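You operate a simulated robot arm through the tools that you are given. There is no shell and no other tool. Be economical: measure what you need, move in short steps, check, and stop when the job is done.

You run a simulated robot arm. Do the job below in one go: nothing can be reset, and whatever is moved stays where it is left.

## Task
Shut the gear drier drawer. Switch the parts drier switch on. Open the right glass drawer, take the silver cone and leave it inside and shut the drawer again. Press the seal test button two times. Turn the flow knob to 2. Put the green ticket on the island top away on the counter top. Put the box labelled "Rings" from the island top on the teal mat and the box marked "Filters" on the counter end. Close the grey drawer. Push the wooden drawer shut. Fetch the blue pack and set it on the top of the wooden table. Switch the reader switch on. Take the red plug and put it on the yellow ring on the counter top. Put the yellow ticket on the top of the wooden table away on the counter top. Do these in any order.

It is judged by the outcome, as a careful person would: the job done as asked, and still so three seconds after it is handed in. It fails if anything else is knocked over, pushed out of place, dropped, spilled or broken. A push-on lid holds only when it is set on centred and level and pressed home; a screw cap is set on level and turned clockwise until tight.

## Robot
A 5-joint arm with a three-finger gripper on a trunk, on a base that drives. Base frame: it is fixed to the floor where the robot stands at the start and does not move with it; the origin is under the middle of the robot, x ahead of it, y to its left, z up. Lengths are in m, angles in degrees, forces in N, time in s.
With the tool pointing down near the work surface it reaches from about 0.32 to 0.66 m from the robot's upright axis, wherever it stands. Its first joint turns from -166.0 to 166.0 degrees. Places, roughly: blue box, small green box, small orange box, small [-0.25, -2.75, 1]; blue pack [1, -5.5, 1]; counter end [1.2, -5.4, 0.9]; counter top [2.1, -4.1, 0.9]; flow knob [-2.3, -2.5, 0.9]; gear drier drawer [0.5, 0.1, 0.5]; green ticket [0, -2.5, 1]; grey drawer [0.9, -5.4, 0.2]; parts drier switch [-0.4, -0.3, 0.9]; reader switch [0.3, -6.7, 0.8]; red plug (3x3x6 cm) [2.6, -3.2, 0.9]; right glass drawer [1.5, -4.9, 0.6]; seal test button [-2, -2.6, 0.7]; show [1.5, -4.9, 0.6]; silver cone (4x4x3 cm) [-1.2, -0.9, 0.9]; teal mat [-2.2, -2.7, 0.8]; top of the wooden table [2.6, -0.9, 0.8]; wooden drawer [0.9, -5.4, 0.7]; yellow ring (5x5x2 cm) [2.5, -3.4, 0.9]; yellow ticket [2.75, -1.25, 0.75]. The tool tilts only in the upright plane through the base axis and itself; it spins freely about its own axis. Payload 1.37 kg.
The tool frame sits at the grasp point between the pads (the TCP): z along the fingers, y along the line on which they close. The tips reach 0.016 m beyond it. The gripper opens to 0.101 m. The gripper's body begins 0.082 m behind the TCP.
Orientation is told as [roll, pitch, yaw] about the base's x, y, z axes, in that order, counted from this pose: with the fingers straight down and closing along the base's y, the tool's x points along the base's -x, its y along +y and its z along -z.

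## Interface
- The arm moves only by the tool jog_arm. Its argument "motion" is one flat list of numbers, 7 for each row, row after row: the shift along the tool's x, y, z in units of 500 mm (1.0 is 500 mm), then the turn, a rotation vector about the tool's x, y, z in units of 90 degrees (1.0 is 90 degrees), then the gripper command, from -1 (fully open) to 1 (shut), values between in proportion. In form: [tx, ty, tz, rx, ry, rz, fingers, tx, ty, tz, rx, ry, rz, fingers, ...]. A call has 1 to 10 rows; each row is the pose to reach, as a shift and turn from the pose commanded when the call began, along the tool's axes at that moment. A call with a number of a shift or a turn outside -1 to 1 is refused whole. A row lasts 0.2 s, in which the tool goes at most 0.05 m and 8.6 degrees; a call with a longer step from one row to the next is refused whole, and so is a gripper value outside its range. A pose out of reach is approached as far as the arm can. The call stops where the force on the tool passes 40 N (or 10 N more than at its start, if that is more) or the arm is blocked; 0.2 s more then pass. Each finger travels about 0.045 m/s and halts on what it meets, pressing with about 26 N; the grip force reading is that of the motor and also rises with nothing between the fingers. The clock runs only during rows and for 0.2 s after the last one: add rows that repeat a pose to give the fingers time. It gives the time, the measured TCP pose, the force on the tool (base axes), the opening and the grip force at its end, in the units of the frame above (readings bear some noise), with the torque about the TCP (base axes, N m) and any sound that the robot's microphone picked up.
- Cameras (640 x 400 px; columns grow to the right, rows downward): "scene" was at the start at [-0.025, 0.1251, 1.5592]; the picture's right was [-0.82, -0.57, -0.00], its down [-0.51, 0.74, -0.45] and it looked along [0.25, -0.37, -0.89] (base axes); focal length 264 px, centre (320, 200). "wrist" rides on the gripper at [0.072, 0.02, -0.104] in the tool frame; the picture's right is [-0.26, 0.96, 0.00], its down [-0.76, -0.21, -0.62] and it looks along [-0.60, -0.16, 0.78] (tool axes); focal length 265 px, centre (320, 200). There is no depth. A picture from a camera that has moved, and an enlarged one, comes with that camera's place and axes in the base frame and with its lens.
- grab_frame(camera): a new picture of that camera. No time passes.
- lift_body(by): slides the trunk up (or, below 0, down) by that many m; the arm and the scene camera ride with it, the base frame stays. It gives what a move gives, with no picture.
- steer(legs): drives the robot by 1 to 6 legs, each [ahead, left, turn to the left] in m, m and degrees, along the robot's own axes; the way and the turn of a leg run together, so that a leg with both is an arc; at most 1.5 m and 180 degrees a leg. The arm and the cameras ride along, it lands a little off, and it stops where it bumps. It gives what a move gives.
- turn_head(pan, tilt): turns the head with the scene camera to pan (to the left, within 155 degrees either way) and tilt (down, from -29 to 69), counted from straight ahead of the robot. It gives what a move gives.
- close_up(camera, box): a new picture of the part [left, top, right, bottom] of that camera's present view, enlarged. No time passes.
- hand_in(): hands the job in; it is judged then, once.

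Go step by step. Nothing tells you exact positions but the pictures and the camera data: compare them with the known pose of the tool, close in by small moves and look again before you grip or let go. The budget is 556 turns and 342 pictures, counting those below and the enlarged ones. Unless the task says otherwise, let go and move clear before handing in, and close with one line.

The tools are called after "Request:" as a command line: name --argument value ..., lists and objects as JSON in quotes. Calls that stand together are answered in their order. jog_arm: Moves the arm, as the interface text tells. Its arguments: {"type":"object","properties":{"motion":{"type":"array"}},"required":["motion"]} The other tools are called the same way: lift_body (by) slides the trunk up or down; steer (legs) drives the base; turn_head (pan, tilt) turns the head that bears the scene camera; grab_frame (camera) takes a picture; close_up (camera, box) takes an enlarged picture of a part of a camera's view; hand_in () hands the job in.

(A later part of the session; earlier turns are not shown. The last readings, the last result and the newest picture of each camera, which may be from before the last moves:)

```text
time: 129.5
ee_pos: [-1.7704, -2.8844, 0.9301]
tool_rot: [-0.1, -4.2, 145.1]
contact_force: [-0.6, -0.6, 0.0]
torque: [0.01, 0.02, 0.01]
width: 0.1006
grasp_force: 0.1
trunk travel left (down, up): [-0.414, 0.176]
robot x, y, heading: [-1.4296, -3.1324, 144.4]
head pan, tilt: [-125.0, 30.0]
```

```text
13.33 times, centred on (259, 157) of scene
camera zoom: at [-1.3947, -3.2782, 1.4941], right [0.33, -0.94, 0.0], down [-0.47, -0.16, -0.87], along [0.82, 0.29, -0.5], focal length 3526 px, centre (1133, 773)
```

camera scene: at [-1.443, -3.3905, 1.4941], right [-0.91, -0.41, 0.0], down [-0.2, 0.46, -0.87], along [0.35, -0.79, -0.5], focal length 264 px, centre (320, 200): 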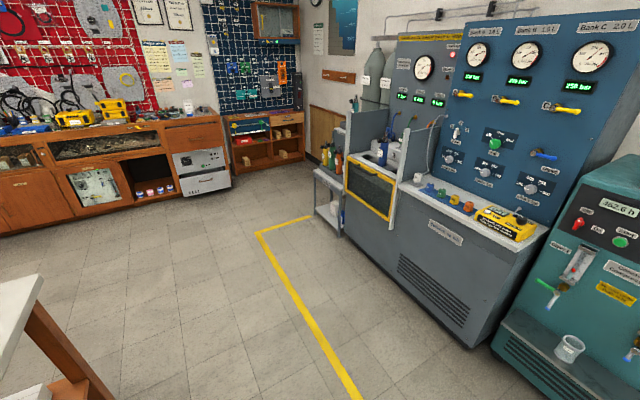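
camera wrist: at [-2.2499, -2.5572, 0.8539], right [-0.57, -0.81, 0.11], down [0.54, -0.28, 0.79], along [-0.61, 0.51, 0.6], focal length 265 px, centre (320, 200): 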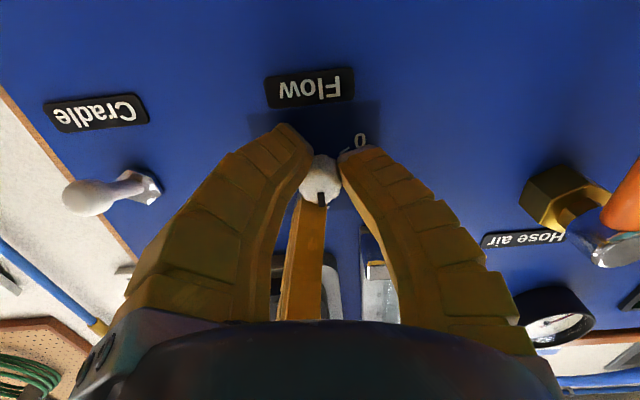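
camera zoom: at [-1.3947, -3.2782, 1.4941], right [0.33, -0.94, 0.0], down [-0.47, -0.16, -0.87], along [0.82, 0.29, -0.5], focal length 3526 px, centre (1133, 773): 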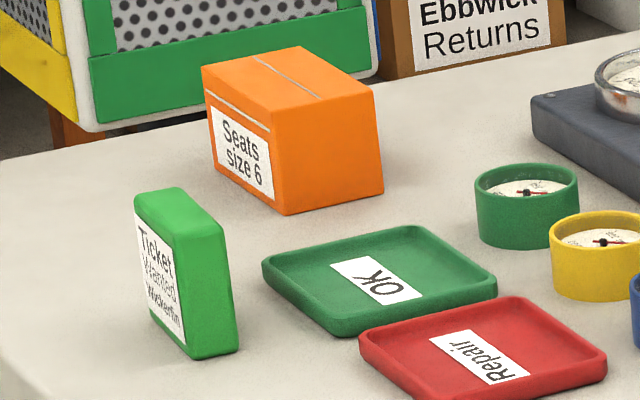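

White box reads "Filters size 7", orange is "Seats size 6". I need to see the labels of blue and green from the other side, so I'll drive around the south end of the island.

Request:
steer --legs '[[0, 1.1, 0], [-1.2, 0, 0]]'

Request:
turn_head --pan -60 --tilt 25

Request:
grab_frame --camera "scene"

```text
time: 137.7
ee_pos: [-2.092, -3.9214, 0.9307]
tool_rot: [0.0, -4.2, 137.9]
contact_force: [-0.9, 0.3, 0.1]
torque: [-0.01, -0.02, -0.03]
width: 0.1007
grasp_force: 0.0
trunk travel left (down, up): [-0.414, 0.176]
robot x, y, heading: [-1.7801, -4.2104, 136.9]
head pan, tilt: [-125.0, 30.0]
stopped in leg 2: the robot was blocked; the commanded pose is now the measured one
```

```text
time: 139.0
ee_pos: [-2.0914, -3.9198, 0.9301]
tool_rot: [-0.1, -4.2, 137.9]
contact_force: [0.6, 0.8, -0.1]
torque: [-0.01, 0.03, -0.01]
width: 0.1005
grasp_force: 0.1
trunk travel left (down, up): [-0.414, 0.176]
robot x, y, heading: [-1.7785, -4.2112, 136.9]
head pan, tilt: [-60.0, 25.0]
```

```text
276 pictures are left
camera scene: at [-1.8348, -4.2887, 1.5021], right [0.97, -0.23, 0.0], down [-0.1, -0.41, -0.91], along [0.21, 0.88, -0.42], focal length 264 px, centre (320, 200)
```

scene: 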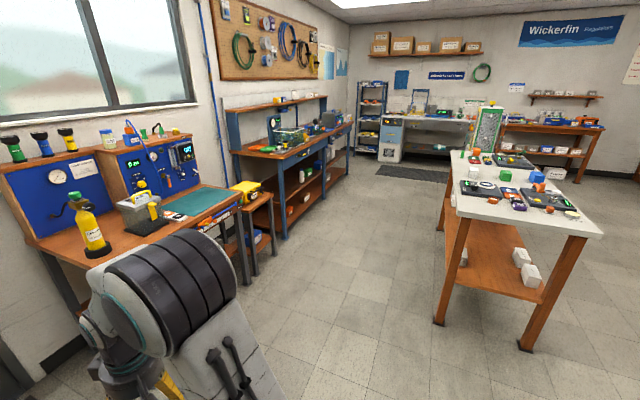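

The robot bumped on something behind. Let me look.

Request:
turn_head --pan 130 --tilt 45

Request:
grab_frame --camera "scene"

Request:
turn_head --pan 155 --tilt 60

Request:
grab_frame --camera "scene"

```text
time: 141.8
ee_pos: [-2.0914, -3.9224, 0.9318]
tool_rot: [0.0, -4.2, 137.8]
contact_force: [0.2, 0.3, -0.1]
torque: [-0.01, -0.01, 0.01]
width: 0.1007
grasp_force: 0.0
trunk travel left (down, up): [-0.414, 0.176]
robot x, y, heading: [-1.7783, -4.2117, 136.7]
head pan, tilt: [130.0, 45.0]
```

```text
275 pictures are left
camera scene: at [-1.8601, -4.4596, 1.4715], right [-1.0, 0.05, 0.0], down [0.04, 0.71, -0.71], along [-0.04, -0.71, -0.71], focal length 264 px, centre (320, 200)
```

scene: 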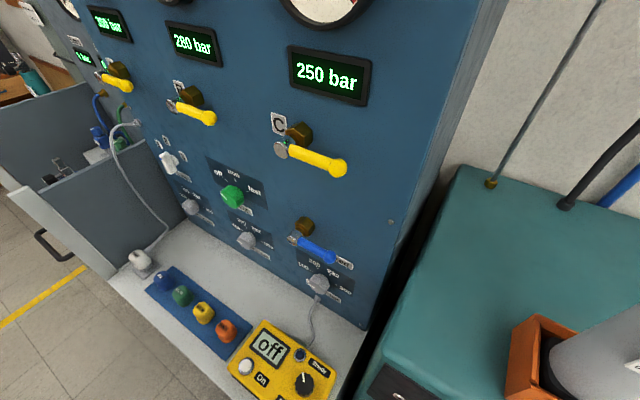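

```text
time: 142.7
ee_pos: [-2.0911, -3.9197, 0.9304]
tool_rot: [-0.1, -4.2, 138.0]
contact_force: [0.3, -0.8, -0.2]
torque: [0.0, 0.01, -0.05]
width: 0.1003
grasp_force: 0.1
trunk travel left (down, up): [-0.414, 0.176]
robot x, y, heading: [-1.7793, -4.2118, 136.8]
head pan, tilt: [154.7, 60.0]
```

```text
274 pictures are left
camera scene: at [-1.8312, -4.4404, 1.452], right [-0.93, -0.37, 0.0], down [-0.32, 0.81, -0.5], along [0.18, -0.47, -0.87], focal length 264 px, centre (320, 200)
```

scene: 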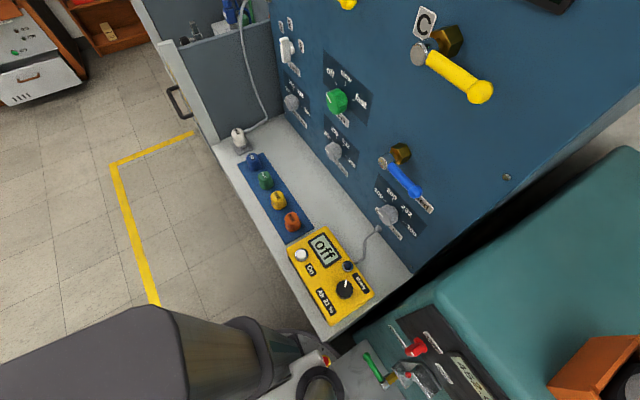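

We bumped into the teal compressor corner. Move straight away to the right and check that nothing was disturbed.

Request:
steer --legs '[[0.03, -0.35, 0]]'

Request:
turn_head --pan 120 --tilt 45

Request:
grab_frame --camera "scene"

```text
time: 145.0
ee_pos: [-1.8693, -3.6396, 0.9309]
tool_rot: [0.0, -4.1, 137.6]
contact_force: [-0.8, 0.8, -0.3]
torque: [-0.04, 0.04, -0.01]
width: 0.1003
grasp_force: 0.1
trunk travel left (down, up): [-0.414, 0.176]
robot x, y, heading: [-1.5573, -3.9335, 136.8]
head pan, tilt: [154.7, 60.0]
```

```text
time: 146.0
ee_pos: [-1.8685, -3.6407, 0.9314]
tool_rot: [0.0, -4.2, 137.6]
contact_force: [0.8, 0.2, 0.6]
torque: [-0.01, 0.02, -0.02]
width: 0.1007
grasp_force: 0.0
trunk travel left (down, up): [-0.414, 0.176]
robot x, y, heading: [-1.559, -3.9303, 136.5]
head pan, tilt: [120.0, 45.0]
```

```text
273 pictures are left
camera scene: at [-1.6543, -4.1784, 1.4715], right [-0.97, 0.23, 0.0], down [0.16, 0.69, -0.71], along [-0.16, -0.69, -0.71], focal length 264 px, centre (320, 200)
```

scene: 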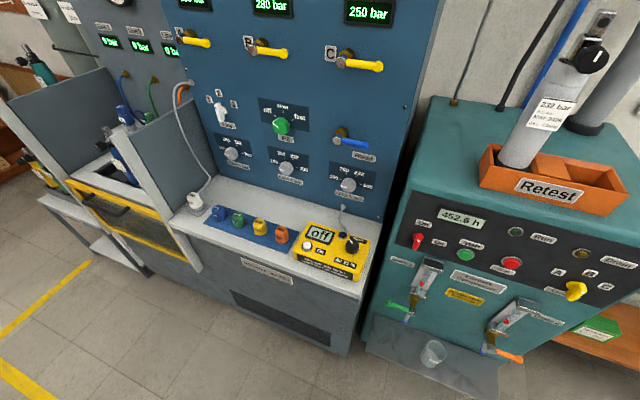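

Nothing disturbed. Now take the clear corridor between island and gas panel: re-align heading and back along it.

Request:
steer --legs '[[0, -0.12, 7.7], [-1.4, 0, 0]]'

Request:
turn_head --pan -80 --tilt 30

Request:
grab_frame --camera "scene"

```text
time: 153.8
ee_pos: [-0.6993, -4.4071, 0.9314]
tool_rot: [-0.1, -4.1, 145.1]
contact_force: [0.0, 0.0, 0.3]
torque: [-0.01, 0.02, -0.05]
width: 0.1008
grasp_force: 0.0
trunk travel left (down, up): [-0.414, 0.176]
robot x, y, heading: [-0.3502, -4.6539, 144.1]
head pan, tilt: [120.0, 45.0]
```

```text
time: 156.8
ee_pos: [-0.7, -4.4059, 0.93]
tool_rot: [-0.1, -4.1, 145.2]
contact_force: [0.6, 0.4, 0.6]
torque: [0.0, 0.03, 0.01]
width: 0.1005
grasp_force: 0.1
trunk travel left (down, up): [-0.414, 0.176]
robot x, y, heading: [-0.3518, -4.6561, 144.5]
head pan, tilt: [-80.0, 30.0]
```

```text
272 pictures are left
camera scene: at [-0.3678, -4.7487, 1.4941], right [0.9, -0.43, 0.0], down [-0.22, -0.45, -0.87], along [0.38, 0.78, -0.5], focal length 264 px, centre (320, 200)
```

scene: 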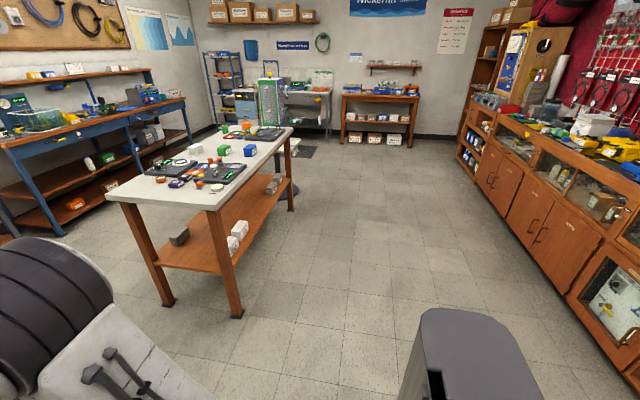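

Request:
steer --legs '[[-0.5, 0, 0], [0, -1.2, 0]]'

Request:
turn_head --pan -20 --tilt 25

Request:
grab_frame --camera "scene"

```text
time: 165.4
ee_pos: [0.4104, -3.7274, 0.9308]
tool_rot: [-0.1, -4.2, 145.4]
contact_force: [-0.4, 0.3, 0.3]
torque: [0.03, 0.0, 0.02]
width: 0.1006
grasp_force: 0.0
trunk travel left (down, up): [-0.414, 0.176]
robot x, y, heading: [0.7569, -3.972, 144.2]
head pan, tilt: [-80.0, 30.0]
```

```text
time: 166.7
ee_pos: [0.4092, -3.7268, 0.9303]
tool_rot: [-0.2, -4.2, 145.5]
contact_force: [-0.5, 0.1, -0.3]
torque: [-0.02, -0.01, -0.03]
width: 0.1006
grasp_force: 0.1
trunk travel left (down, up): [-0.414, 0.176]
robot x, y, heading: [0.7581, -3.9741, 144.2]
head pan, tilt: [-20.0, 25.0]
```

```text
271 pictures are left
camera scene: at [0.6511, -4.0738, 1.5021], right [0.83, 0.56, 0.0], down [0.24, -0.35, -0.91], along [-0.51, 0.75, -0.42], focal length 264 px, centre (320, 200)
```

scene: 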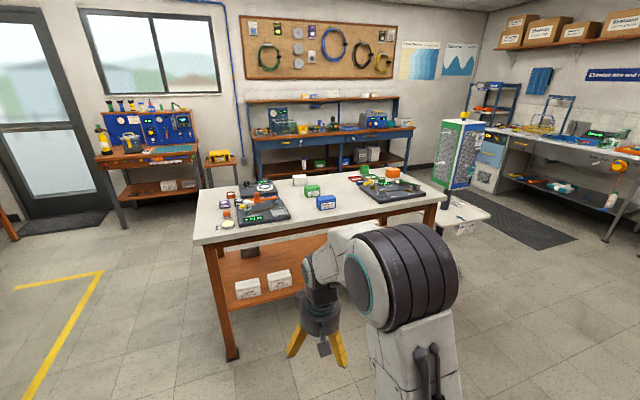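

Request:
close_up --camera "scene" --box '[285, 165, 355, 215]'

```text
8.00 times, centred on (320, 190) of scene
camera zoom: at [0.6511, -4.0738, 1.5021], right [0.83, 0.56, 0.0], down [0.24, -0.35, -0.91], along [-0.51, 0.75, -0.42], focal length 2115 px, centre (320, 280)
```

zoom: 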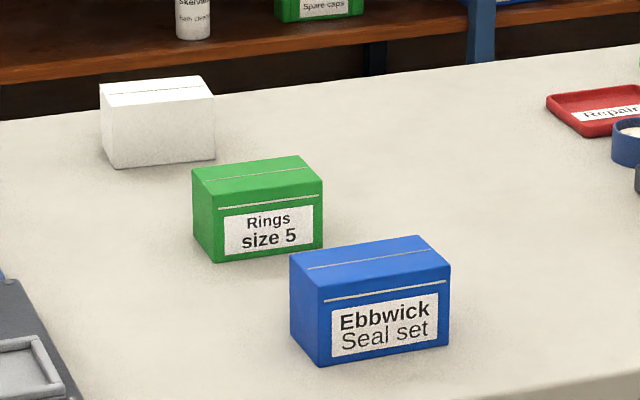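

Green = "Rings size 5", white = "Filters size 7", blue is not wanted. I'll pick the green Rings box from this east side: raise the trunk, move to the island edge in front of it.

Request:
lift_body --by 0.17

Request:
steer --legs '[[0, -0.311, 0], [0.7, 0, 0]]'

Request:
turn_head --pan 0 --tilt 50

Request:
grab_frame --camera "scene"

Request:
grab_frame --camera "wrist"

```text
time: 168.6
ee_pos: [0.41, -3.7271, 1.1008]
tool_rot: [0.0, -4.1, 145.4]
contact_force: [0.3, 0.5, 1.2]
torque: [-0.01, 0.01, -0.04]
width: 0.1006
grasp_force: 0.0
trunk travel left (down, up): [-0.584, 0.006]
robot x, y, heading: [0.7566, -3.9696, 144.1]
head pan, tilt: [-20.0, 25.0]
```

```text
time: 174.2
ee_pos: [0.0263, -3.0596, 1.1004]
tool_rot: [-0.1, -4.3, 145.0]
contact_force: [-0.6, -0.4, -0.3]
torque: [0.0, -0.01, -0.01]
width: 0.1005
grasp_force: 0.1
trunk travel left (down, up): [-0.584, 0.006]
robot x, y, heading: [0.3747, -3.3086, 144.1]
head pan, tilt: [-20.0, 25.0]
```

```text
time: 175.1
ee_pos: [0.0253, -3.0604, 1.1005]
tool_rot: [-0.1, -4.2, 145.1]
contact_force: [0.2, 0.2, -1.0]
torque: [0.01, 0.0, -0.03]
width: 0.1004
grasp_force: 0.2
trunk travel left (down, up): [-0.584, 0.006]
robot x, y, heading: [0.3719, -3.3074, 144.3]
head pan, tilt: [0.0, 50.0]
```

```text
269 pictures are left
camera scene: at [0.2547, -3.4389, 1.6346], right [0.59, 0.81, 0.0], down [0.62, -0.45, -0.64], along [-0.52, 0.38, -0.77], focal length 264 px, centre (320, 200)
```

scene: 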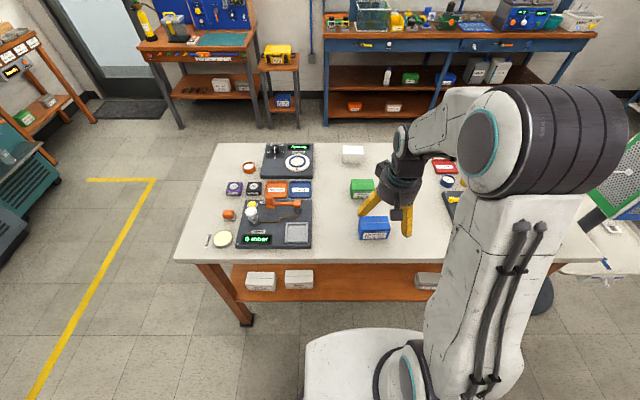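

```text
268 pictures are left
camera wrist: at [0.0799, -3.1225, 1.1998], right [-0.77, -0.64, 0.02], down [-0.46, 0.58, 0.67], along [-0.44, 0.51, -0.74], focal length 265 px, centre (320, 200)
```

wrist: 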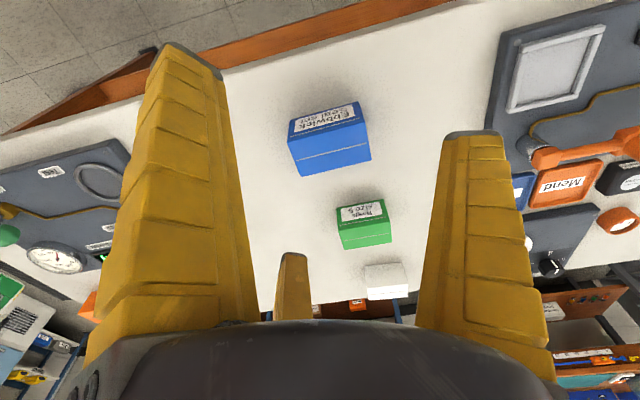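

Green is at about (-0.20,-2.913). Move 5 cm closer, level the tool and spin 87° so it closes across the short side.

Request:
steer --legs '[[0.05, 0, 0]]'

Request:
jog_arm --motion '[0, 0, 0, 0, 0.047, 0, -1]'

Request:
jog_arm --motion '[0, 0, 0, 0, 0, 0.094, -1, -0.06, 0, 0, 0, 0, 0.188, -1, -0.12, 0, 0, 0, 0, 0.282, -1, -0.18, 0, 0, 0, 0, 0.376, -1, -0.24, 0, 0, 0, 0, 0.47, -1, -0.3, 0, 0, 0, 0, 0.564, -1, -0.36, 0, 0, 0, 0, 0.658, -1, -0.4, 0, 0, 0, 0, 0.752, -1, -0.4, 0, 0, 0, 0, 0.846, -1, -0.4, 0, 0, 0, 0, 0.94, -1]'

Request:
grab_frame --camera "wrist"

```text
time: 176.0
ee_pos: [-0.0149, -3.0293, 1.1001]
tool_rot: [-0.1, -4.1, 145.0]
contact_force: [0.2, 0.2, -0.8]
torque: [-0.02, -0.02, 0.01]
width: 0.1005
grasp_force: 0.1
trunk travel left (down, up): [-0.584, 0.006]
robot x, y, heading: [0.3312, -3.2804, 144.3]
head pan, tilt: [0.0, 50.0]
```

```text
time: 176.4
ee_pos: [-0.015, -3.0309, 1.1004]
tool_rot: [0.1, 0.0, 145.1]
contact_force: [-0.4, -0.6, -0.1]
torque: [-0.04, -0.02, -0.03]
width: 0.1006
grasp_force: 0.0
trunk travel left (down, up): [-0.584, 0.006]
robot x, y, heading: [0.334, -3.2775, 144.1]
head pan, tilt: [0.0, 50.0]
```

```text
time: 178.6
ee_pos: [-0.1788, -2.9157, 1.0997]
tool_rot: [0.0, -0.1, 60.2]
contact_force: [-0.2, -0.5, -0.4]
torque: [0.04, 0.03, 0.03]
width: 0.1009
grasp_force: 0.0
trunk travel left (down, up): [-0.584, 0.006]
robot x, y, heading: [0.3305, -3.2775, 144.0]
head pan, tilt: [0.0, 50.0]
```

```text
267 pictures are left
camera wrist: at [-0.232, -2.9689, 1.2051], right [-0.71, 0.71, 0.0], down [0.55, 0.55, 0.62], along [0.44, 0.44, -0.78], focal length 265 px, centre (320, 200)
```

wrist: 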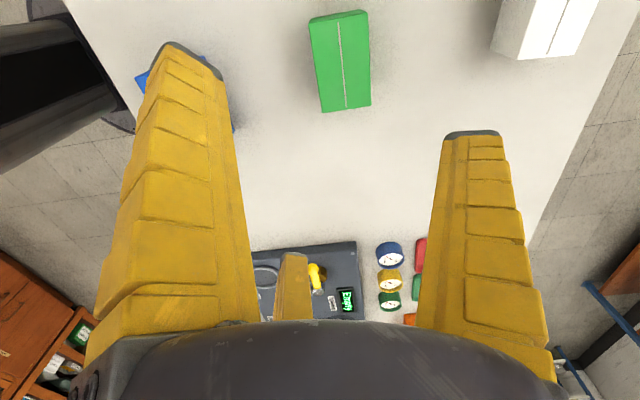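

Request:
jog_arm --motion '[0.007, 0.026, 0, 0, 0, 0.085, -1, 0.014, 0.052, 0, 0, 0, 0.085, -1]'

Request:
lift_body --by -0.12

Request:
grab_frame --camera "wrist"

Request:
grab_frame --camera "scene"

```text
time: 179.2
ee_pos: [-0.2001, -2.9118, 1.0987]
tool_rot: [0.0, 0.0, 52.7]
contact_force: [0.3, 0.0, -0.3]
torque: [0.0, 0.02, -0.01]
width: 0.1005
grasp_force: 0.2
out of reach, approached as far as the arm can: row 2
trunk travel left (down, up): [-0.584, 0.006]
robot x, y, heading: [0.3302, -3.2747, 144.3]
head pan, tilt: [0.0, 50.0]
```

```text
time: 180.7
ee_pos: [-0.1995, -2.9121, 0.9776]
tool_rot: [0.0, 0.0, 52.8]
contact_force: [-0.4, -0.9, 1.4]
torque: [0.04, 0.0, -0.06]
width: 0.1007
grasp_force: 0.0
trunk travel left (down, up): [-0.464, 0.126]
robot x, y, heading: [0.3309, -3.2776, 144.1]
head pan, tilt: [0.0, 50.0]
```

```text
266 pictures are left
camera wrist: at [-0.2588, -2.9586, 1.0832], right [-0.61, 0.79, 0.0], down [0.62, 0.48, 0.62], along [0.49, 0.38, -0.78], focal length 265 px, centre (320, 200)
```

wrist: 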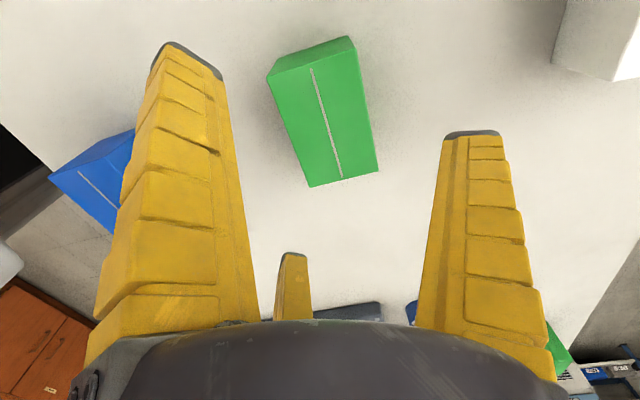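

```text
265 pictures are left
camera scene: at [0.214, -3.4094, 1.5146], right [0.59, 0.81, 0.0], down [0.62, -0.45, -0.64], along [-0.52, 0.38, -0.77], focal length 264 px, centre (320, 200)
```

scene: 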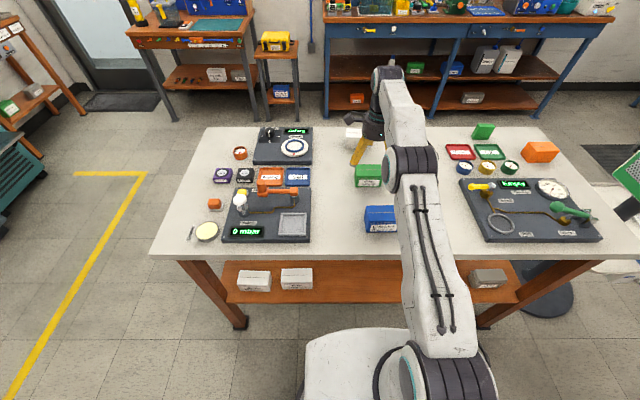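

Alignment is good. Descend 9 cm and grip.

Request:
lift_body --by -0.09

Request:
grab_frame --camera "wrist"

```text
time: 181.9
ee_pos: [-0.1998, -2.9119, 0.8878]
tool_rot: [-0.1, 0.0, 52.9]
contact_force: [-1.1, 0.8, 0.0]
torque: [0.0, 0.0, -0.02]
width: 0.1009
grasp_force: 0.2
trunk travel left (down, up): [-0.374, 0.216]
robot x, y, heading: [0.3335, -3.2781, 144.3]
head pan, tilt: [0.0, 50.0]
```

```text
264 pictures are left
camera wrist: at [-0.259, -2.9585, 0.9928], right [-0.61, 0.79, 0.0], down [0.62, 0.48, 0.62], along [0.49, 0.38, -0.78], focal length 265 px, centre (320, 200)
```

wrist: 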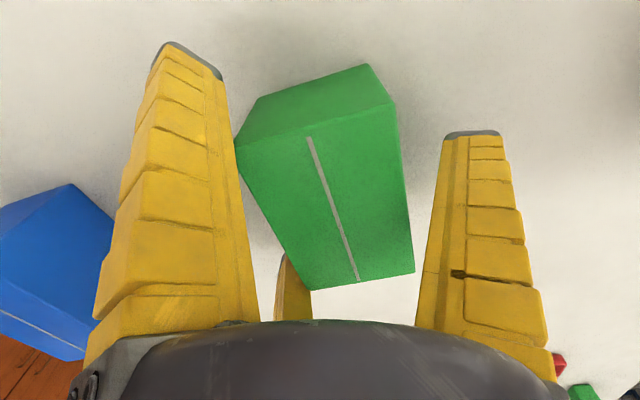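

Request:
jog_arm --motion '[0, 0, 0, 0, 0, 0, -0.5, 0, 0, 0, 0, 0, 0, 0, 0, 0, 0, 0, 0, 0, 0.6, 0, 0, 0, 0, 0, 0, 1, 0, 0, 0, 0, 0, 0, 1, 0, 0, 0, 0, 0, 0, 1]'

Request:
lift_body --by 0.2

Request:
grab_frame --camera "wrist"

```text
time: 183.3
ee_pos: [-0.2001, -2.9121, 0.8886]
tool_rot: [0.0, 0.0, 52.8]
contact_force: [-0.1, 0.3, -0.6]
torque: [-0.02, -0.01, -0.01]
width: 0.0802
grasp_force: 26.0
trunk travel left (down, up): [-0.374, 0.216]
robot x, y, heading: [0.3299, -3.2772, 144.1]
head pan, tilt: [0.0, 50.0]
```

```text
time: 185.5
ee_pos: [-0.1992, -2.9135, 1.0874]
tool_rot: [0.0, 0.0, 52.7]
contact_force: [-0.5, 0.2, 0.0]
torque: [-0.02, -0.01, 0.01]
width: 0.0793
grasp_force: 26.1
trunk travel left (down, up): [-0.574, 0.016]
robot x, y, heading: [0.3281, -3.2811, 144.4]
head pan, tilt: [0.0, 50.0]
```

```text
263 pictures are left
camera wrist: at [-0.259, -2.9585, 1.1929], right [-0.61, 0.79, 0.0], down [0.62, 0.48, 0.62], along [0.49, 0.38, -0.78], focal length 265 px, centre (320, 200)
```

wrist: 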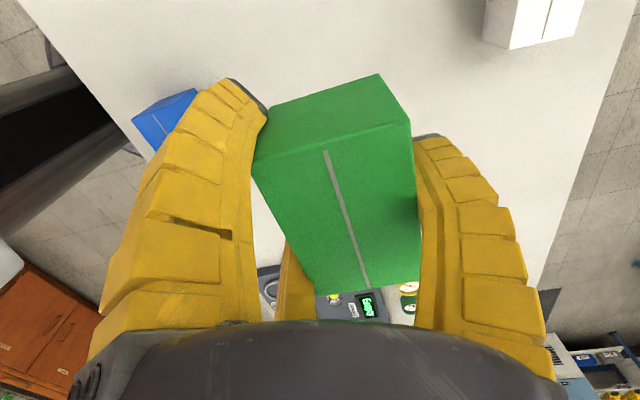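

Rings box is held (8 cm wide). Retract the arm and carry it around the south end of the island to the teal mat.

Request:
jog_arm --motion '[0, -0.09, 0, 0, 0, 0, 1, 0, -0.18, 0, 0, 0, 0, 1, 0, -0.27, 0, 0, 0, 0, 1, 0, -0.36, 0, 0, 0, 0, 1, 0, -0.45, 0, 0, 0, 0, 1, 0, -0.5, 0, 0, 0, 0, 1]'

Request:
steer --legs '[[-0.42, 0, 0], [0, 1.25, 0]]'

Request:
steer --legs '[[1.2, 0, 0]]'

Request:
grab_frame --camera "scene"

```text
time: 186.9
ee_pos: [-0.0007, -3.0651, 1.0885]
tool_rot: [-0.1, 0.0, 52.8]
contact_force: [0.1, -0.4, -0.3]
torque: [-0.01, -0.02, -0.05]
width: 0.0797
grasp_force: 26.0
trunk travel left (down, up): [-0.574, 0.016]
robot x, y, heading: [0.3315, -3.2808, 144.1]
head pan, tilt: [0.0, 50.0]
```

```text
time: 195.4
ee_pos: [-0.4143, -4.3247, 1.0881]
tool_rot: [-0.1, 0.0, 52.0]
contact_force: [-0.4, 0.4, -0.8]
torque: [-0.01, 0.02, 0.01]
width: 0.0681
grasp_force: 26.0
trunk travel left (down, up): [-0.574, 0.016]
robot x, y, heading: [-0.0885, -4.545, 143.4]
head pan, tilt: [0.0, 50.0]
```

```text
time: 201.5
ee_pos: [-1.3694, -3.608, 1.0876]
tool_rot: [-0.1, -0.1, 51.9]
contact_force: [-0.8, 0.4, -1.2]
torque: [0.02, -0.01, 0.02]
width: 0.067
grasp_force: 26.0
trunk travel left (down, up): [-0.574, 0.016]
robot x, y, heading: [-1.0356, -3.8323, 143.1]
head pan, tilt: [0.0, 50.0]
```

```text
262 pictures are left
camera scene: at [-1.16, -3.9568, 1.6246], right [0.6, 0.8, 0.0], down [0.61, -0.46, -0.64], along [-0.51, 0.39, -0.77], focal length 264 px, centre (320, 200)
```

scene: 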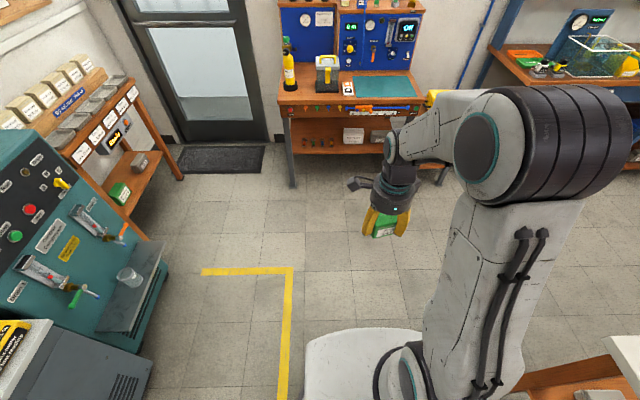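

The grip width fell from 0.080 to 0.067 — the box settled flush between the pads. Let me check its hold.

Request:
grab_frame --camera "wrist"

```text
261 pictures are left
camera wrist: at [-1.429, -3.6537, 1.1926], right [-0.59, 0.8, 0.0], down [0.63, 0.47, 0.62], along [0.5, 0.37, -0.78], focal length 265 px, centre (320, 200)
```

wrist: 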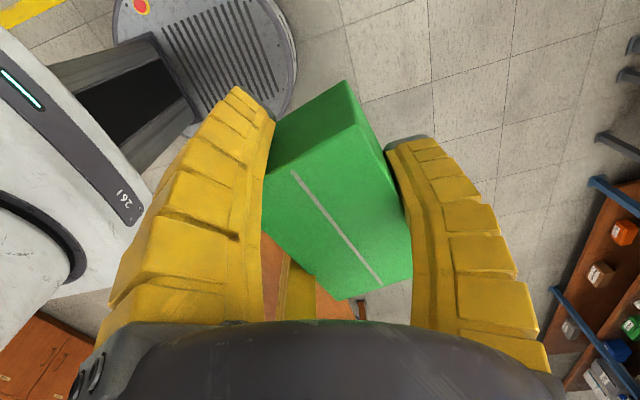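

Request:
close_up --camera "scene" --box '[340, 170, 430, 250]'

```text
5.00 times, centred on (385, 210) of scene
camera zoom: at [-1.16, -3.9568, 1.6246], right [0.6, 0.8, 0.0], down [0.61, -0.46, -0.64], along [-0.51, 0.39, -0.77], focal length 1322 px, centre (-5, 150)
```

zoom: 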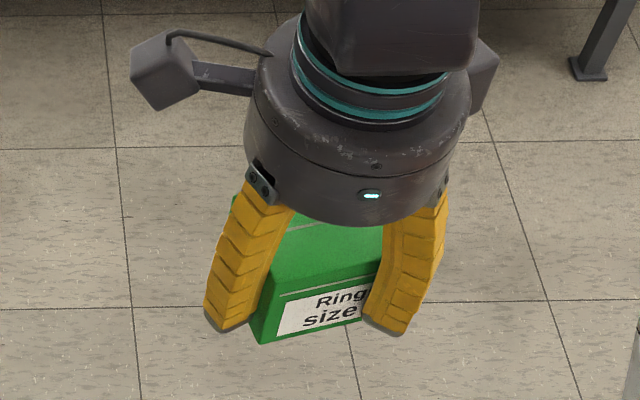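

The box is held flush now (gripper has fingers on both long faces). Continue to the test table.

Request:
steer --legs '[[0.5, 0, 1.2], [0.2, -0.24, 0]]'

Request:
grab_frame --camera "scene"

```text
time: 206.2
ee_pos: [-1.7919, -3.0024, 1.0894]
tool_rot: [0.0, 0.0, 52.5]
contact_force: [-0.4, -0.1, -0.6]
torque: [-0.01, -0.01, 0.0]
width: 0.0667
grasp_force: 26.1
trunk travel left (down, up): [-0.574, 0.016]
robot x, y, heading: [-1.4627, -3.2172, 144.0]
head pan, tilt: [0.0, 50.0]
```

```text
259 pictures are left
camera scene: at [-1.5784, -3.3471, 1.6247], right [0.59, 0.81, 0.0], down [0.62, -0.45, -0.64], along [-0.52, 0.38, -0.77], focal length 264 px, centre (320, 200)
```

scene: 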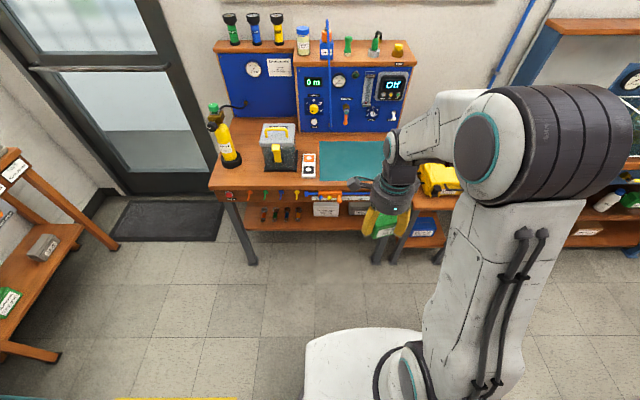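

Request:
steer --legs '[[0.36, 0, 0.4]]'

Request:
jog_arm --motion '[0, 0.09, 0, 0, 0, 0, 1, 0, 0.18, 0, 0, 0, 0, 1, 0, 0.27, 0, 0, 0, 0, 1, 0, 0.34, 0, 0, 0, 0, 1]'

Request:
grab_frame --camera "scene"

Request:
grab_frame --camera "wrist"

```text
time: 208.5
ee_pos: [-2.0848, -2.7961, 1.0873]
tool_rot: [-0.1, -0.1, 53.1]
contact_force: [-0.6, 0.2, 0.1]
torque: [-0.02, -0.02, -0.04]
width: 0.0665
grasp_force: 26.0
trunk travel left (down, up): [-0.574, 0.016]
robot x, y, heading: [-1.7497, -3.0107, 144.5]
head pan, tilt: [0.0, 50.0]
```

```text
time: 209.5
ee_pos: [-2.2225, -2.694, 1.0866]
tool_rot: [-0.1, 0.0, 53.1]
contact_force: [-0.3, 0.3, -0.8]
torque: [-0.02, 0.01, -0.01]
width: 0.0664
grasp_force: 25.9
trunk travel left (down, up): [-0.574, 0.016]
robot x, y, heading: [-1.7484, -3.005, 144.6]
head pan, tilt: [0.0, 50.0]
```

```text
258 pictures are left
camera scene: at [-1.8679, -3.1393, 1.6246], right [0.58, 0.81, 0.0], down [0.62, -0.45, -0.64], along [-0.52, 0.37, -0.77], focal length 264 px, centre (320, 200)
```

scene: 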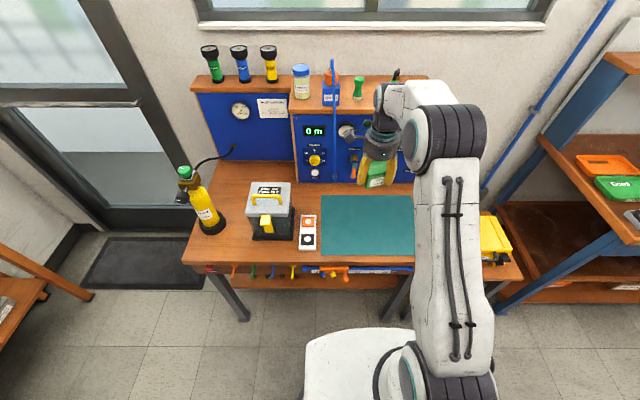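

```text
257 pictures are left
camera wrist: at [-2.2814, -2.7407, 1.1912], right [-0.61, 0.79, 0.0], down [0.62, 0.48, 0.62], along [0.49, 0.38, -0.78], focal length 265 px, centre (320, 200)
```

wrist: 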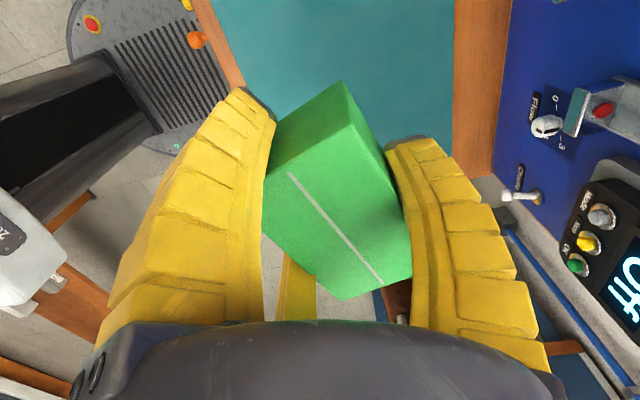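

TCP is well inside the mat. Lower the trunk, then small steps to contact.

Request:
lift_body --by -0.23

Request:
grab_frame --camera "scene"

```text
time: 211.9
ee_pos: [-2.2214, -2.694, 0.8563]
tool_rot: [0.0, 0.0, 53.1]
contact_force: [-1.0, -0.3, -0.1]
torque: [-0.03, 0.0, 0.03]
width: 0.0666
grasp_force: 25.6
trunk travel left (down, up): [-0.344, 0.246]
robot x, y, heading: [-1.7498, -3.0098, 144.4]
head pan, tilt: [0.0, 50.0]
```

```text
256 pictures are left
camera scene: at [-1.867, -3.1399, 1.3946], right [0.58, 0.81, 0.0], down [0.62, -0.45, -0.64], along [-0.52, 0.37, -0.77], focal length 264 px, centre (320, 200)
```

scene: 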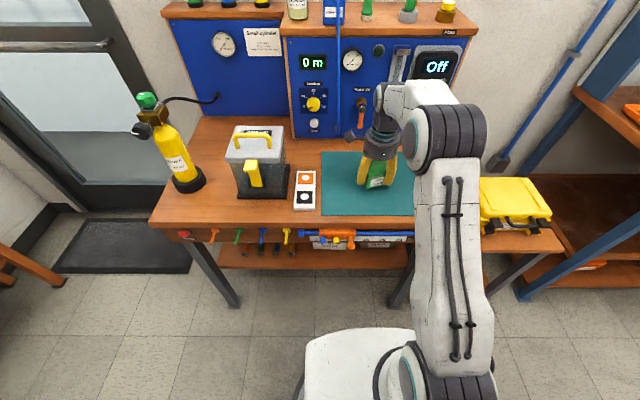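

Request:
jog_arm --motion '[0, 0, 0.014, 0, 0, 0, 1, 0, 0, 0.028, 0, 0, 0, 1, 0, 0, 0.036, 0, 0, 0, 1]'

Request:
close_up --camera "scene" --box '[310, 110, 430, 220]'

```text
time: 212.7
ee_pos: [-2.2219, -2.6939, 0.8391]
tool_rot: [-0.1, -0.1, 53.1]
contact_force: [-0.4, 0.1, -0.3]
torque: [0.0, 0.02, 0.0]
width: 0.0662
grasp_force: 25.9
trunk travel left (down, up): [-0.344, 0.246]
robot x, y, heading: [-1.7509, -3.0089, 144.2]
head pan, tilt: [0.0, 50.0]
```

```text
3.64 times, centred on (370, 165) of scene
camera zoom: at [-1.8671, -3.1399, 1.3946], right [0.58, 0.81, 0.0], down [0.62, -0.45, -0.64], along [-0.52, 0.37, -0.77], focal length 962 px, centre (138, 327)
```

zoom: 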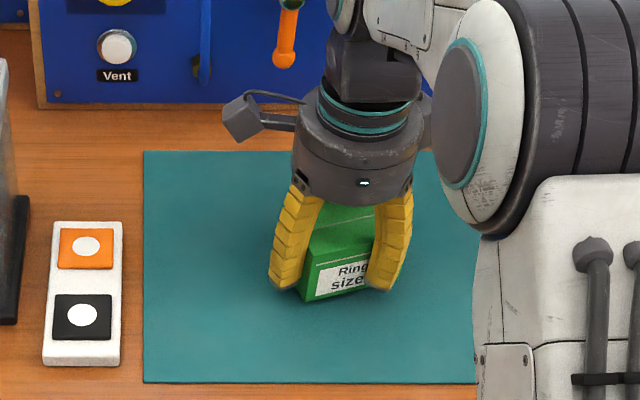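

Close to the mat; keep stepping down until contact is felt.

Request:
jog_arm --motion '[0, 0, 0.006, 0, 0, 0, 1, 0, 0, 0.012, 0, 0, 0, 1, 0, 0, 0.016, 0, 0, 0, 1, 0, 0, 0.02, 0, 0, 0, 1, 0, 0, 0.024, 0, 0, 0, 1]'

```text
time: 213.9
ee_pos: [-2.222, -2.6956, 0.8317]
tool_rot: [0.4, 0.0, 53.2]
contact_force: [2.2, -0.7, 25.6]
torque: [0.64, -0.23, -0.28]
width: 0.0666
grasp_force: 26.3
trunk travel left (down, up): [-0.344, 0.246]
robot x, y, heading: [-1.7456, -3.0098, 144.3]
head pan, tilt: [0.0, 50.0]
```

Contact. Ease up 3 mm, open, and lift.

Request:
jog_arm --motion '[0, 0, -0.007, 0, 0, 0, 1, 0, 0, -0.007, 0, 0, 0, 0, 0, 0, -0.007, 0, 0, 0, -0.6, 0, 0, -0.007, 0, 0, 0, -1, 0, 0, -0.007, 0, 0, 0, -1, 0, 0, -0.007, 0, 0, 0, -1]'

Request:
lift_body --by 0.25

Request:
grab_frame --camera "scene"

```text
time: 215.3
ee_pos: [-2.2213, -2.6942, 0.8297]
tool_rot: [0.0, 0.0, 53.1]
contact_force: [0.0, 0.1, 0.0]
torque: [0.0, 0.02, -0.05]
width: 0.1006
grasp_force: 0.1
trunk travel left (down, up): [-0.344, 0.246]
robot x, y, heading: [-1.751, -3.0077, 144.2]
head pan, tilt: [0.0, 50.0]
```

```text
time: 217.8
ee_pos: [-2.2215, -2.6954, 1.0755]
tool_rot: [-0.1, 0.0, 53.1]
contact_force: [0.3, -1.2, 0.2]
torque: [0.0, 0.0, 0.0]
width: 0.1005
grasp_force: 0.2
out of reach, approached as far as the arm can: row 1
trunk travel left (down, up): [-0.59, 0.0]
robot x, y, heading: [-1.7477, -3.0067, 144.4]
head pan, tilt: [0.0, 50.0]
```

```text
254 pictures are left
camera scene: at [-1.8671, -3.1399, 1.6405], right [0.58, 0.81, 0.0], down [0.62, -0.45, -0.64], along [-0.52, 0.37, -0.77], focal length 264 px, centre (320, 200)
```

scene: 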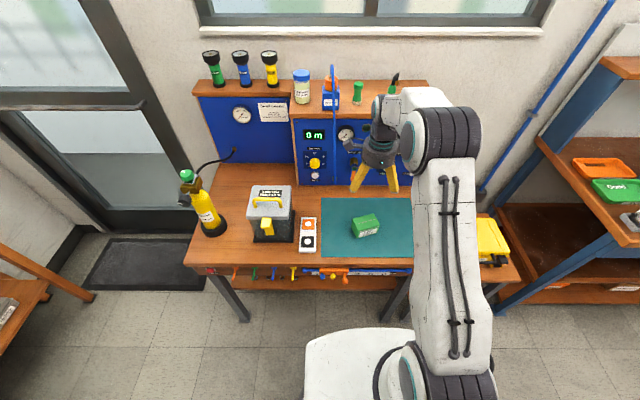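

Rings box is on the mat. Retract, then go to the west side of the island and turn to face the white Filters box.

Request:
jog_arm --motion '[0, -0.09, 0, 0, 0, 0, -1, 0, -0.18, 0, 0, 0, 0, -1, 0, -0.27, 0, 0, 0, 0, -1, 0, -0.34, 0, 0, 0, 0, -1]'

Request:
steer --legs '[[-0.2, 0, 0], [0, -0.96, 0], [0, 0, 180]]'

Request:
grab_frame --camera "scene"

```text
time: 218.8
ee_pos: [-2.0839, -2.7966, 1.076]
tool_rot: [0.0, 0.0, 53.1]
contact_force: [0.5, 0.0, -0.2]
torque: [0.02, 0.02, 0.0]
width: 0.1006
grasp_force: 0.0
trunk travel left (down, up): [-0.59, 0.0]
robot x, y, heading: [-1.751, -3.011, 144.4]
head pan, tilt: [0.0, 50.0]
```

```text
time: 232.3
ee_pos: [-0.6995, -2.5711, 1.0758]
tool_rot: [0.1, 0.0, -129.3]
contact_force: [-0.4, -0.1, -0.8]
torque: [0.01, 0.02, 0.0]
width: 0.1004
grasp_force: 0.0
trunk travel left (down, up): [-0.59, 0.0]
robot x, y, heading: [-1.0237, -2.3468, -38.0]
head pan, tilt: [0.0, 50.0]
```

```text
253 pictures are left
camera scene: at [-0.9041, -2.2144, 1.6406], right [-0.61, -0.79, 0.0], down [-0.6, 0.47, -0.64], along [0.51, -0.4, -0.77], focal length 264 px, centre (320, 200)
```

scene: 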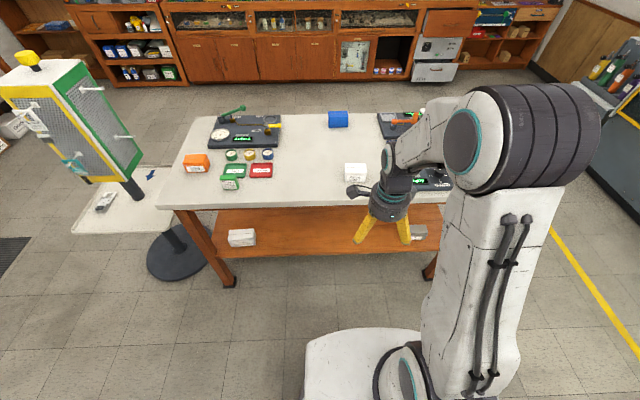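

Request:
steer --legs '[[0, 0, 2.4], [0.26, 0, 0]]'

Request:
jog_arm --motion '[0, 0.08, 0, 0, 0, 0, -1, 0, 0.16, 0, 0, 0, 0, -1]'

Request:
grab_frame --camera "wrist"

```text
time: 234.6
ee_pos: [-0.4756, -2.7084, 1.0762]
tool_rot: [0.0, -0.1, -126.6]
contact_force: [-0.2, 0.1, -0.4]
torque: [0.04, 0.04, 0.03]
width: 0.1007
grasp_force: 0.1
trunk travel left (down, up): [-0.59, 0.0]
robot x, y, heading: [-0.8123, -2.4936, -35.2]
head pan, tilt: [0.0, 50.0]
```

```text
time: 235.2
ee_pos: [-0.4128, -2.7543, 1.0781]
tool_rot: [-0.2, 0.0, -126.5]
contact_force: [0.0, 0.4, -0.1]
torque: [0.02, 0.03, 0.02]
width: 0.1006
grasp_force: 0.2
trunk travel left (down, up): [-0.59, 0.0]
robot x, y, heading: [-0.8133, -2.4949, -35.4]
head pan, tilt: [0.0, 50.0]
```

```text
252 pictures are left
camera wrist: at [-0.3535, -2.7079, 1.1829], right [0.62, -0.79, 0.0], down [-0.62, -0.48, 0.62], along [-0.49, -0.38, -0.78], focal length 265 px, centre (320, 200)
```

wrist: 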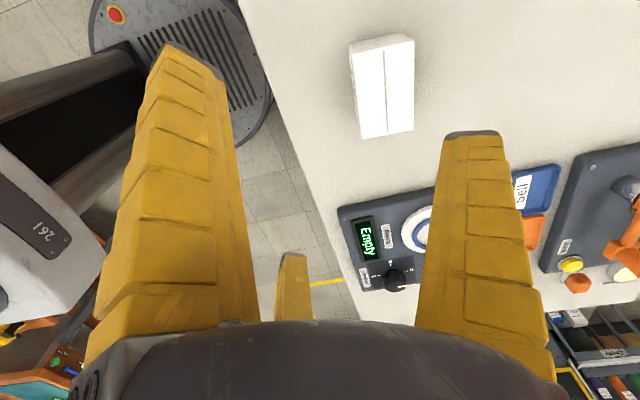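

White box centre ≈ (-0.3765,-2.808), long axis ≈ 49°. Align the tool over it, then lower.

Request:
jog_arm --motion '[0, 0.06, 0, 0, 0, 0.05, -1, 0.032, 0.12, 0, 0, 0, 0.05, -1, 0.032, 0.13, 0, 0, 0, 0.05, -1]'

Request:
lift_body --by -0.12

Request:
grab_frame --camera "wrist"

```text
time: 236.0
ee_pos: [-0.3518, -2.7784, 1.0757]
tool_rot: [-0.1, -0.1, -131.1]
contact_force: [-0.2, 0.1, 1.1]
torque: [0.0, 0.01, 0.01]
width: 0.1004
grasp_force: 0.1
trunk travel left (down, up): [-0.59, 0.0]
robot x, y, heading: [-0.8136, -2.4971, -35.2]
head pan, tilt: [0.0, 50.0]
```

```text
time: 237.5
ee_pos: [-0.3523, -2.7776, 0.9567]
tool_rot: [-0.1, 0.1, -131.0]
contact_force: [0.9, -0.8, 0.9]
torque: [0.0, -0.02, -0.02]
width: 0.1004
grasp_force: 0.1
trunk travel left (down, up): [-0.47, 0.12]
robot x, y, heading: [-0.8111, -2.4912, -34.9]
head pan, tilt: [0.0, 50.0]
```

```text
251 pictures are left
camera wrist: at [-0.2892, -2.7384, 1.0616], right [0.55, -0.83, 0.0], down [-0.65, -0.43, 0.62], along [-0.52, -0.34, -0.78], focal length 265 px, centre (320, 200)
```

wrist: 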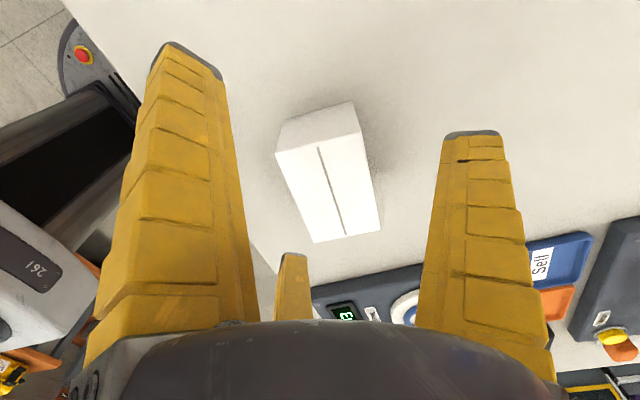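

Request:
jog_arm --motion '[-0.04, 0.002, 0, 0, 0, 0, -1, -0.078, 0.002, 0, 0, 0, 0, -1]'

Request:
lift_body --by -0.07

Request:
grab_frame --camera "wrist"

Request:
close_up --camera "scene" --box '[310, 110, 450, 220]'

```text
time: 238.1
ee_pos: [-0.3761, -2.8093, 0.9568]
tool_rot: [0.0, 0.0, -131.1]
contact_force: [0.3, 0.5, -0.2]
torque: [-0.03, -0.01, 0.0]
width: 0.1006
grasp_force: 0.0
trunk travel left (down, up): [-0.47, 0.12]
robot x, y, heading: [-0.8114, -2.4975, -35.5]
head pan, tilt: [0.0, 50.0]
```

```text
time: 239.2
ee_pos: [-0.3766, -2.8093, 0.8889]
tool_rot: [0.2, 0.0, -131.0]
contact_force: [0.8, -0.6, 15.1]
torque: [0.27, 0.31, 0.04]
width: 0.104
grasp_force: 0.0
trunk travel left (down, up): [-0.4, 0.19]
robot x, y, heading: [-0.8114, -2.4976, -35.3]
head pan, tilt: [0.0, 50.0]
```

```text
250 pictures are left
camera wrist: at [-0.3142, -2.7684, 0.9926], right [0.55, -0.83, 0.0], down [-0.65, -0.43, 0.62], along [-0.52, -0.34, -0.78], focal length 265 px, centre (320, 200)
```

wrist: 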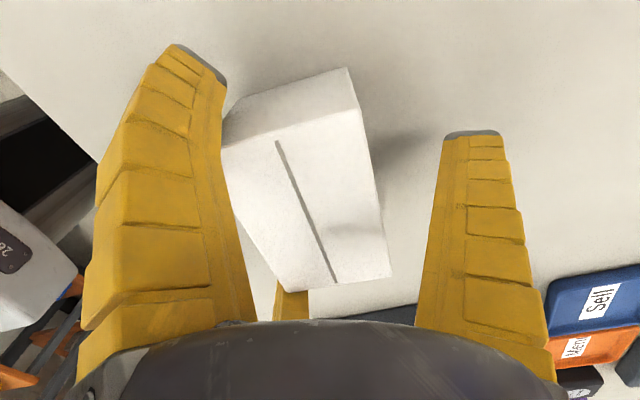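

```text
3.64 times, centred on (380, 165) of scene
camera zoom: at [-0.6981, -2.3599, 1.4507], right [-0.58, -0.82, 0.0], down [-0.62, 0.44, -0.64], along [0.53, -0.37, -0.77], focal length 962 px, centre (102, 327)
```

zoom: 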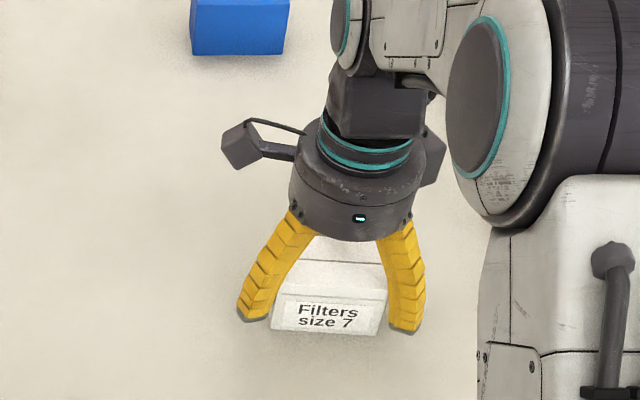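

A finger touched the box: this gripper actually has three fingers at 120° (at +y and ±30° below the x axis). I'll lift, spin 30° so two fingers straddle the long faces and the third sits at the end, and retry.

Request:
lift_body --by 0.08

Request:
jog_arm --motion '[0, 0, 0, 0, 0, 0.09, -1, 0, 0, 0, 0, 0, 0.18, -1, 0, 0, 0, 0, 0, 0.27, -1, -0.03, 0, 0, 0, 0, 0.333, -1]'

Request:
grab_frame --camera "wrist"

```text
time: 240.3
ee_pos: [-0.3759, -2.8083, 0.9664]
tool_rot: [0.0, 0.0, -131.1]
contact_force: [-0.1, -0.2, -1.4]
torque: [0.01, -0.01, 0.0]
width: 0.1036
grasp_force: 0.3
trunk travel left (down, up): [-0.48, 0.11]
robot x, y, heading: [-0.8137, -2.4963, -35.4]
head pan, tilt: [0.0, 50.0]
```

```text
time: 241.3
ee_pos: [-0.3862, -2.8218, 0.9664]
tool_rot: [-0.1, 0.0, -161.3]
contact_force: [-0.3, -0.2, -0.4]
torque: [-0.02, 0.01, 0.0]
width: 0.104
grasp_force: 0.2
trunk travel left (down, up): [-0.48, 0.11]
robot x, y, heading: [-0.8096, -2.496, -35.3]
head pan, tilt: [0.0, 50.0]
```

```text
248 pictures are left
camera wrist: at [-0.3112, -2.8181, 1.0717], right [0.06, -1.0, 0.0], down [-0.78, -0.05, 0.62], along [-0.62, -0.04, -0.78], focal length 265 px, centre (320, 200)
```

wrist: 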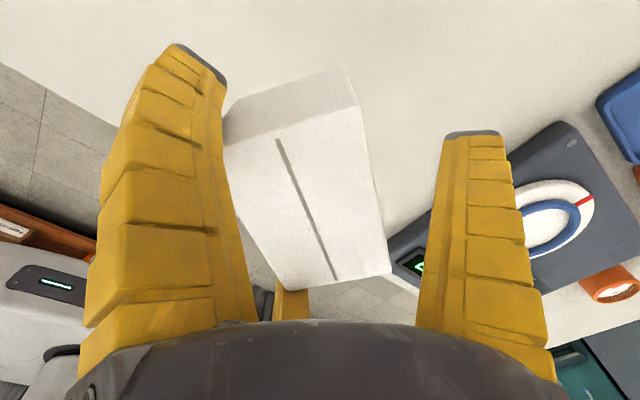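

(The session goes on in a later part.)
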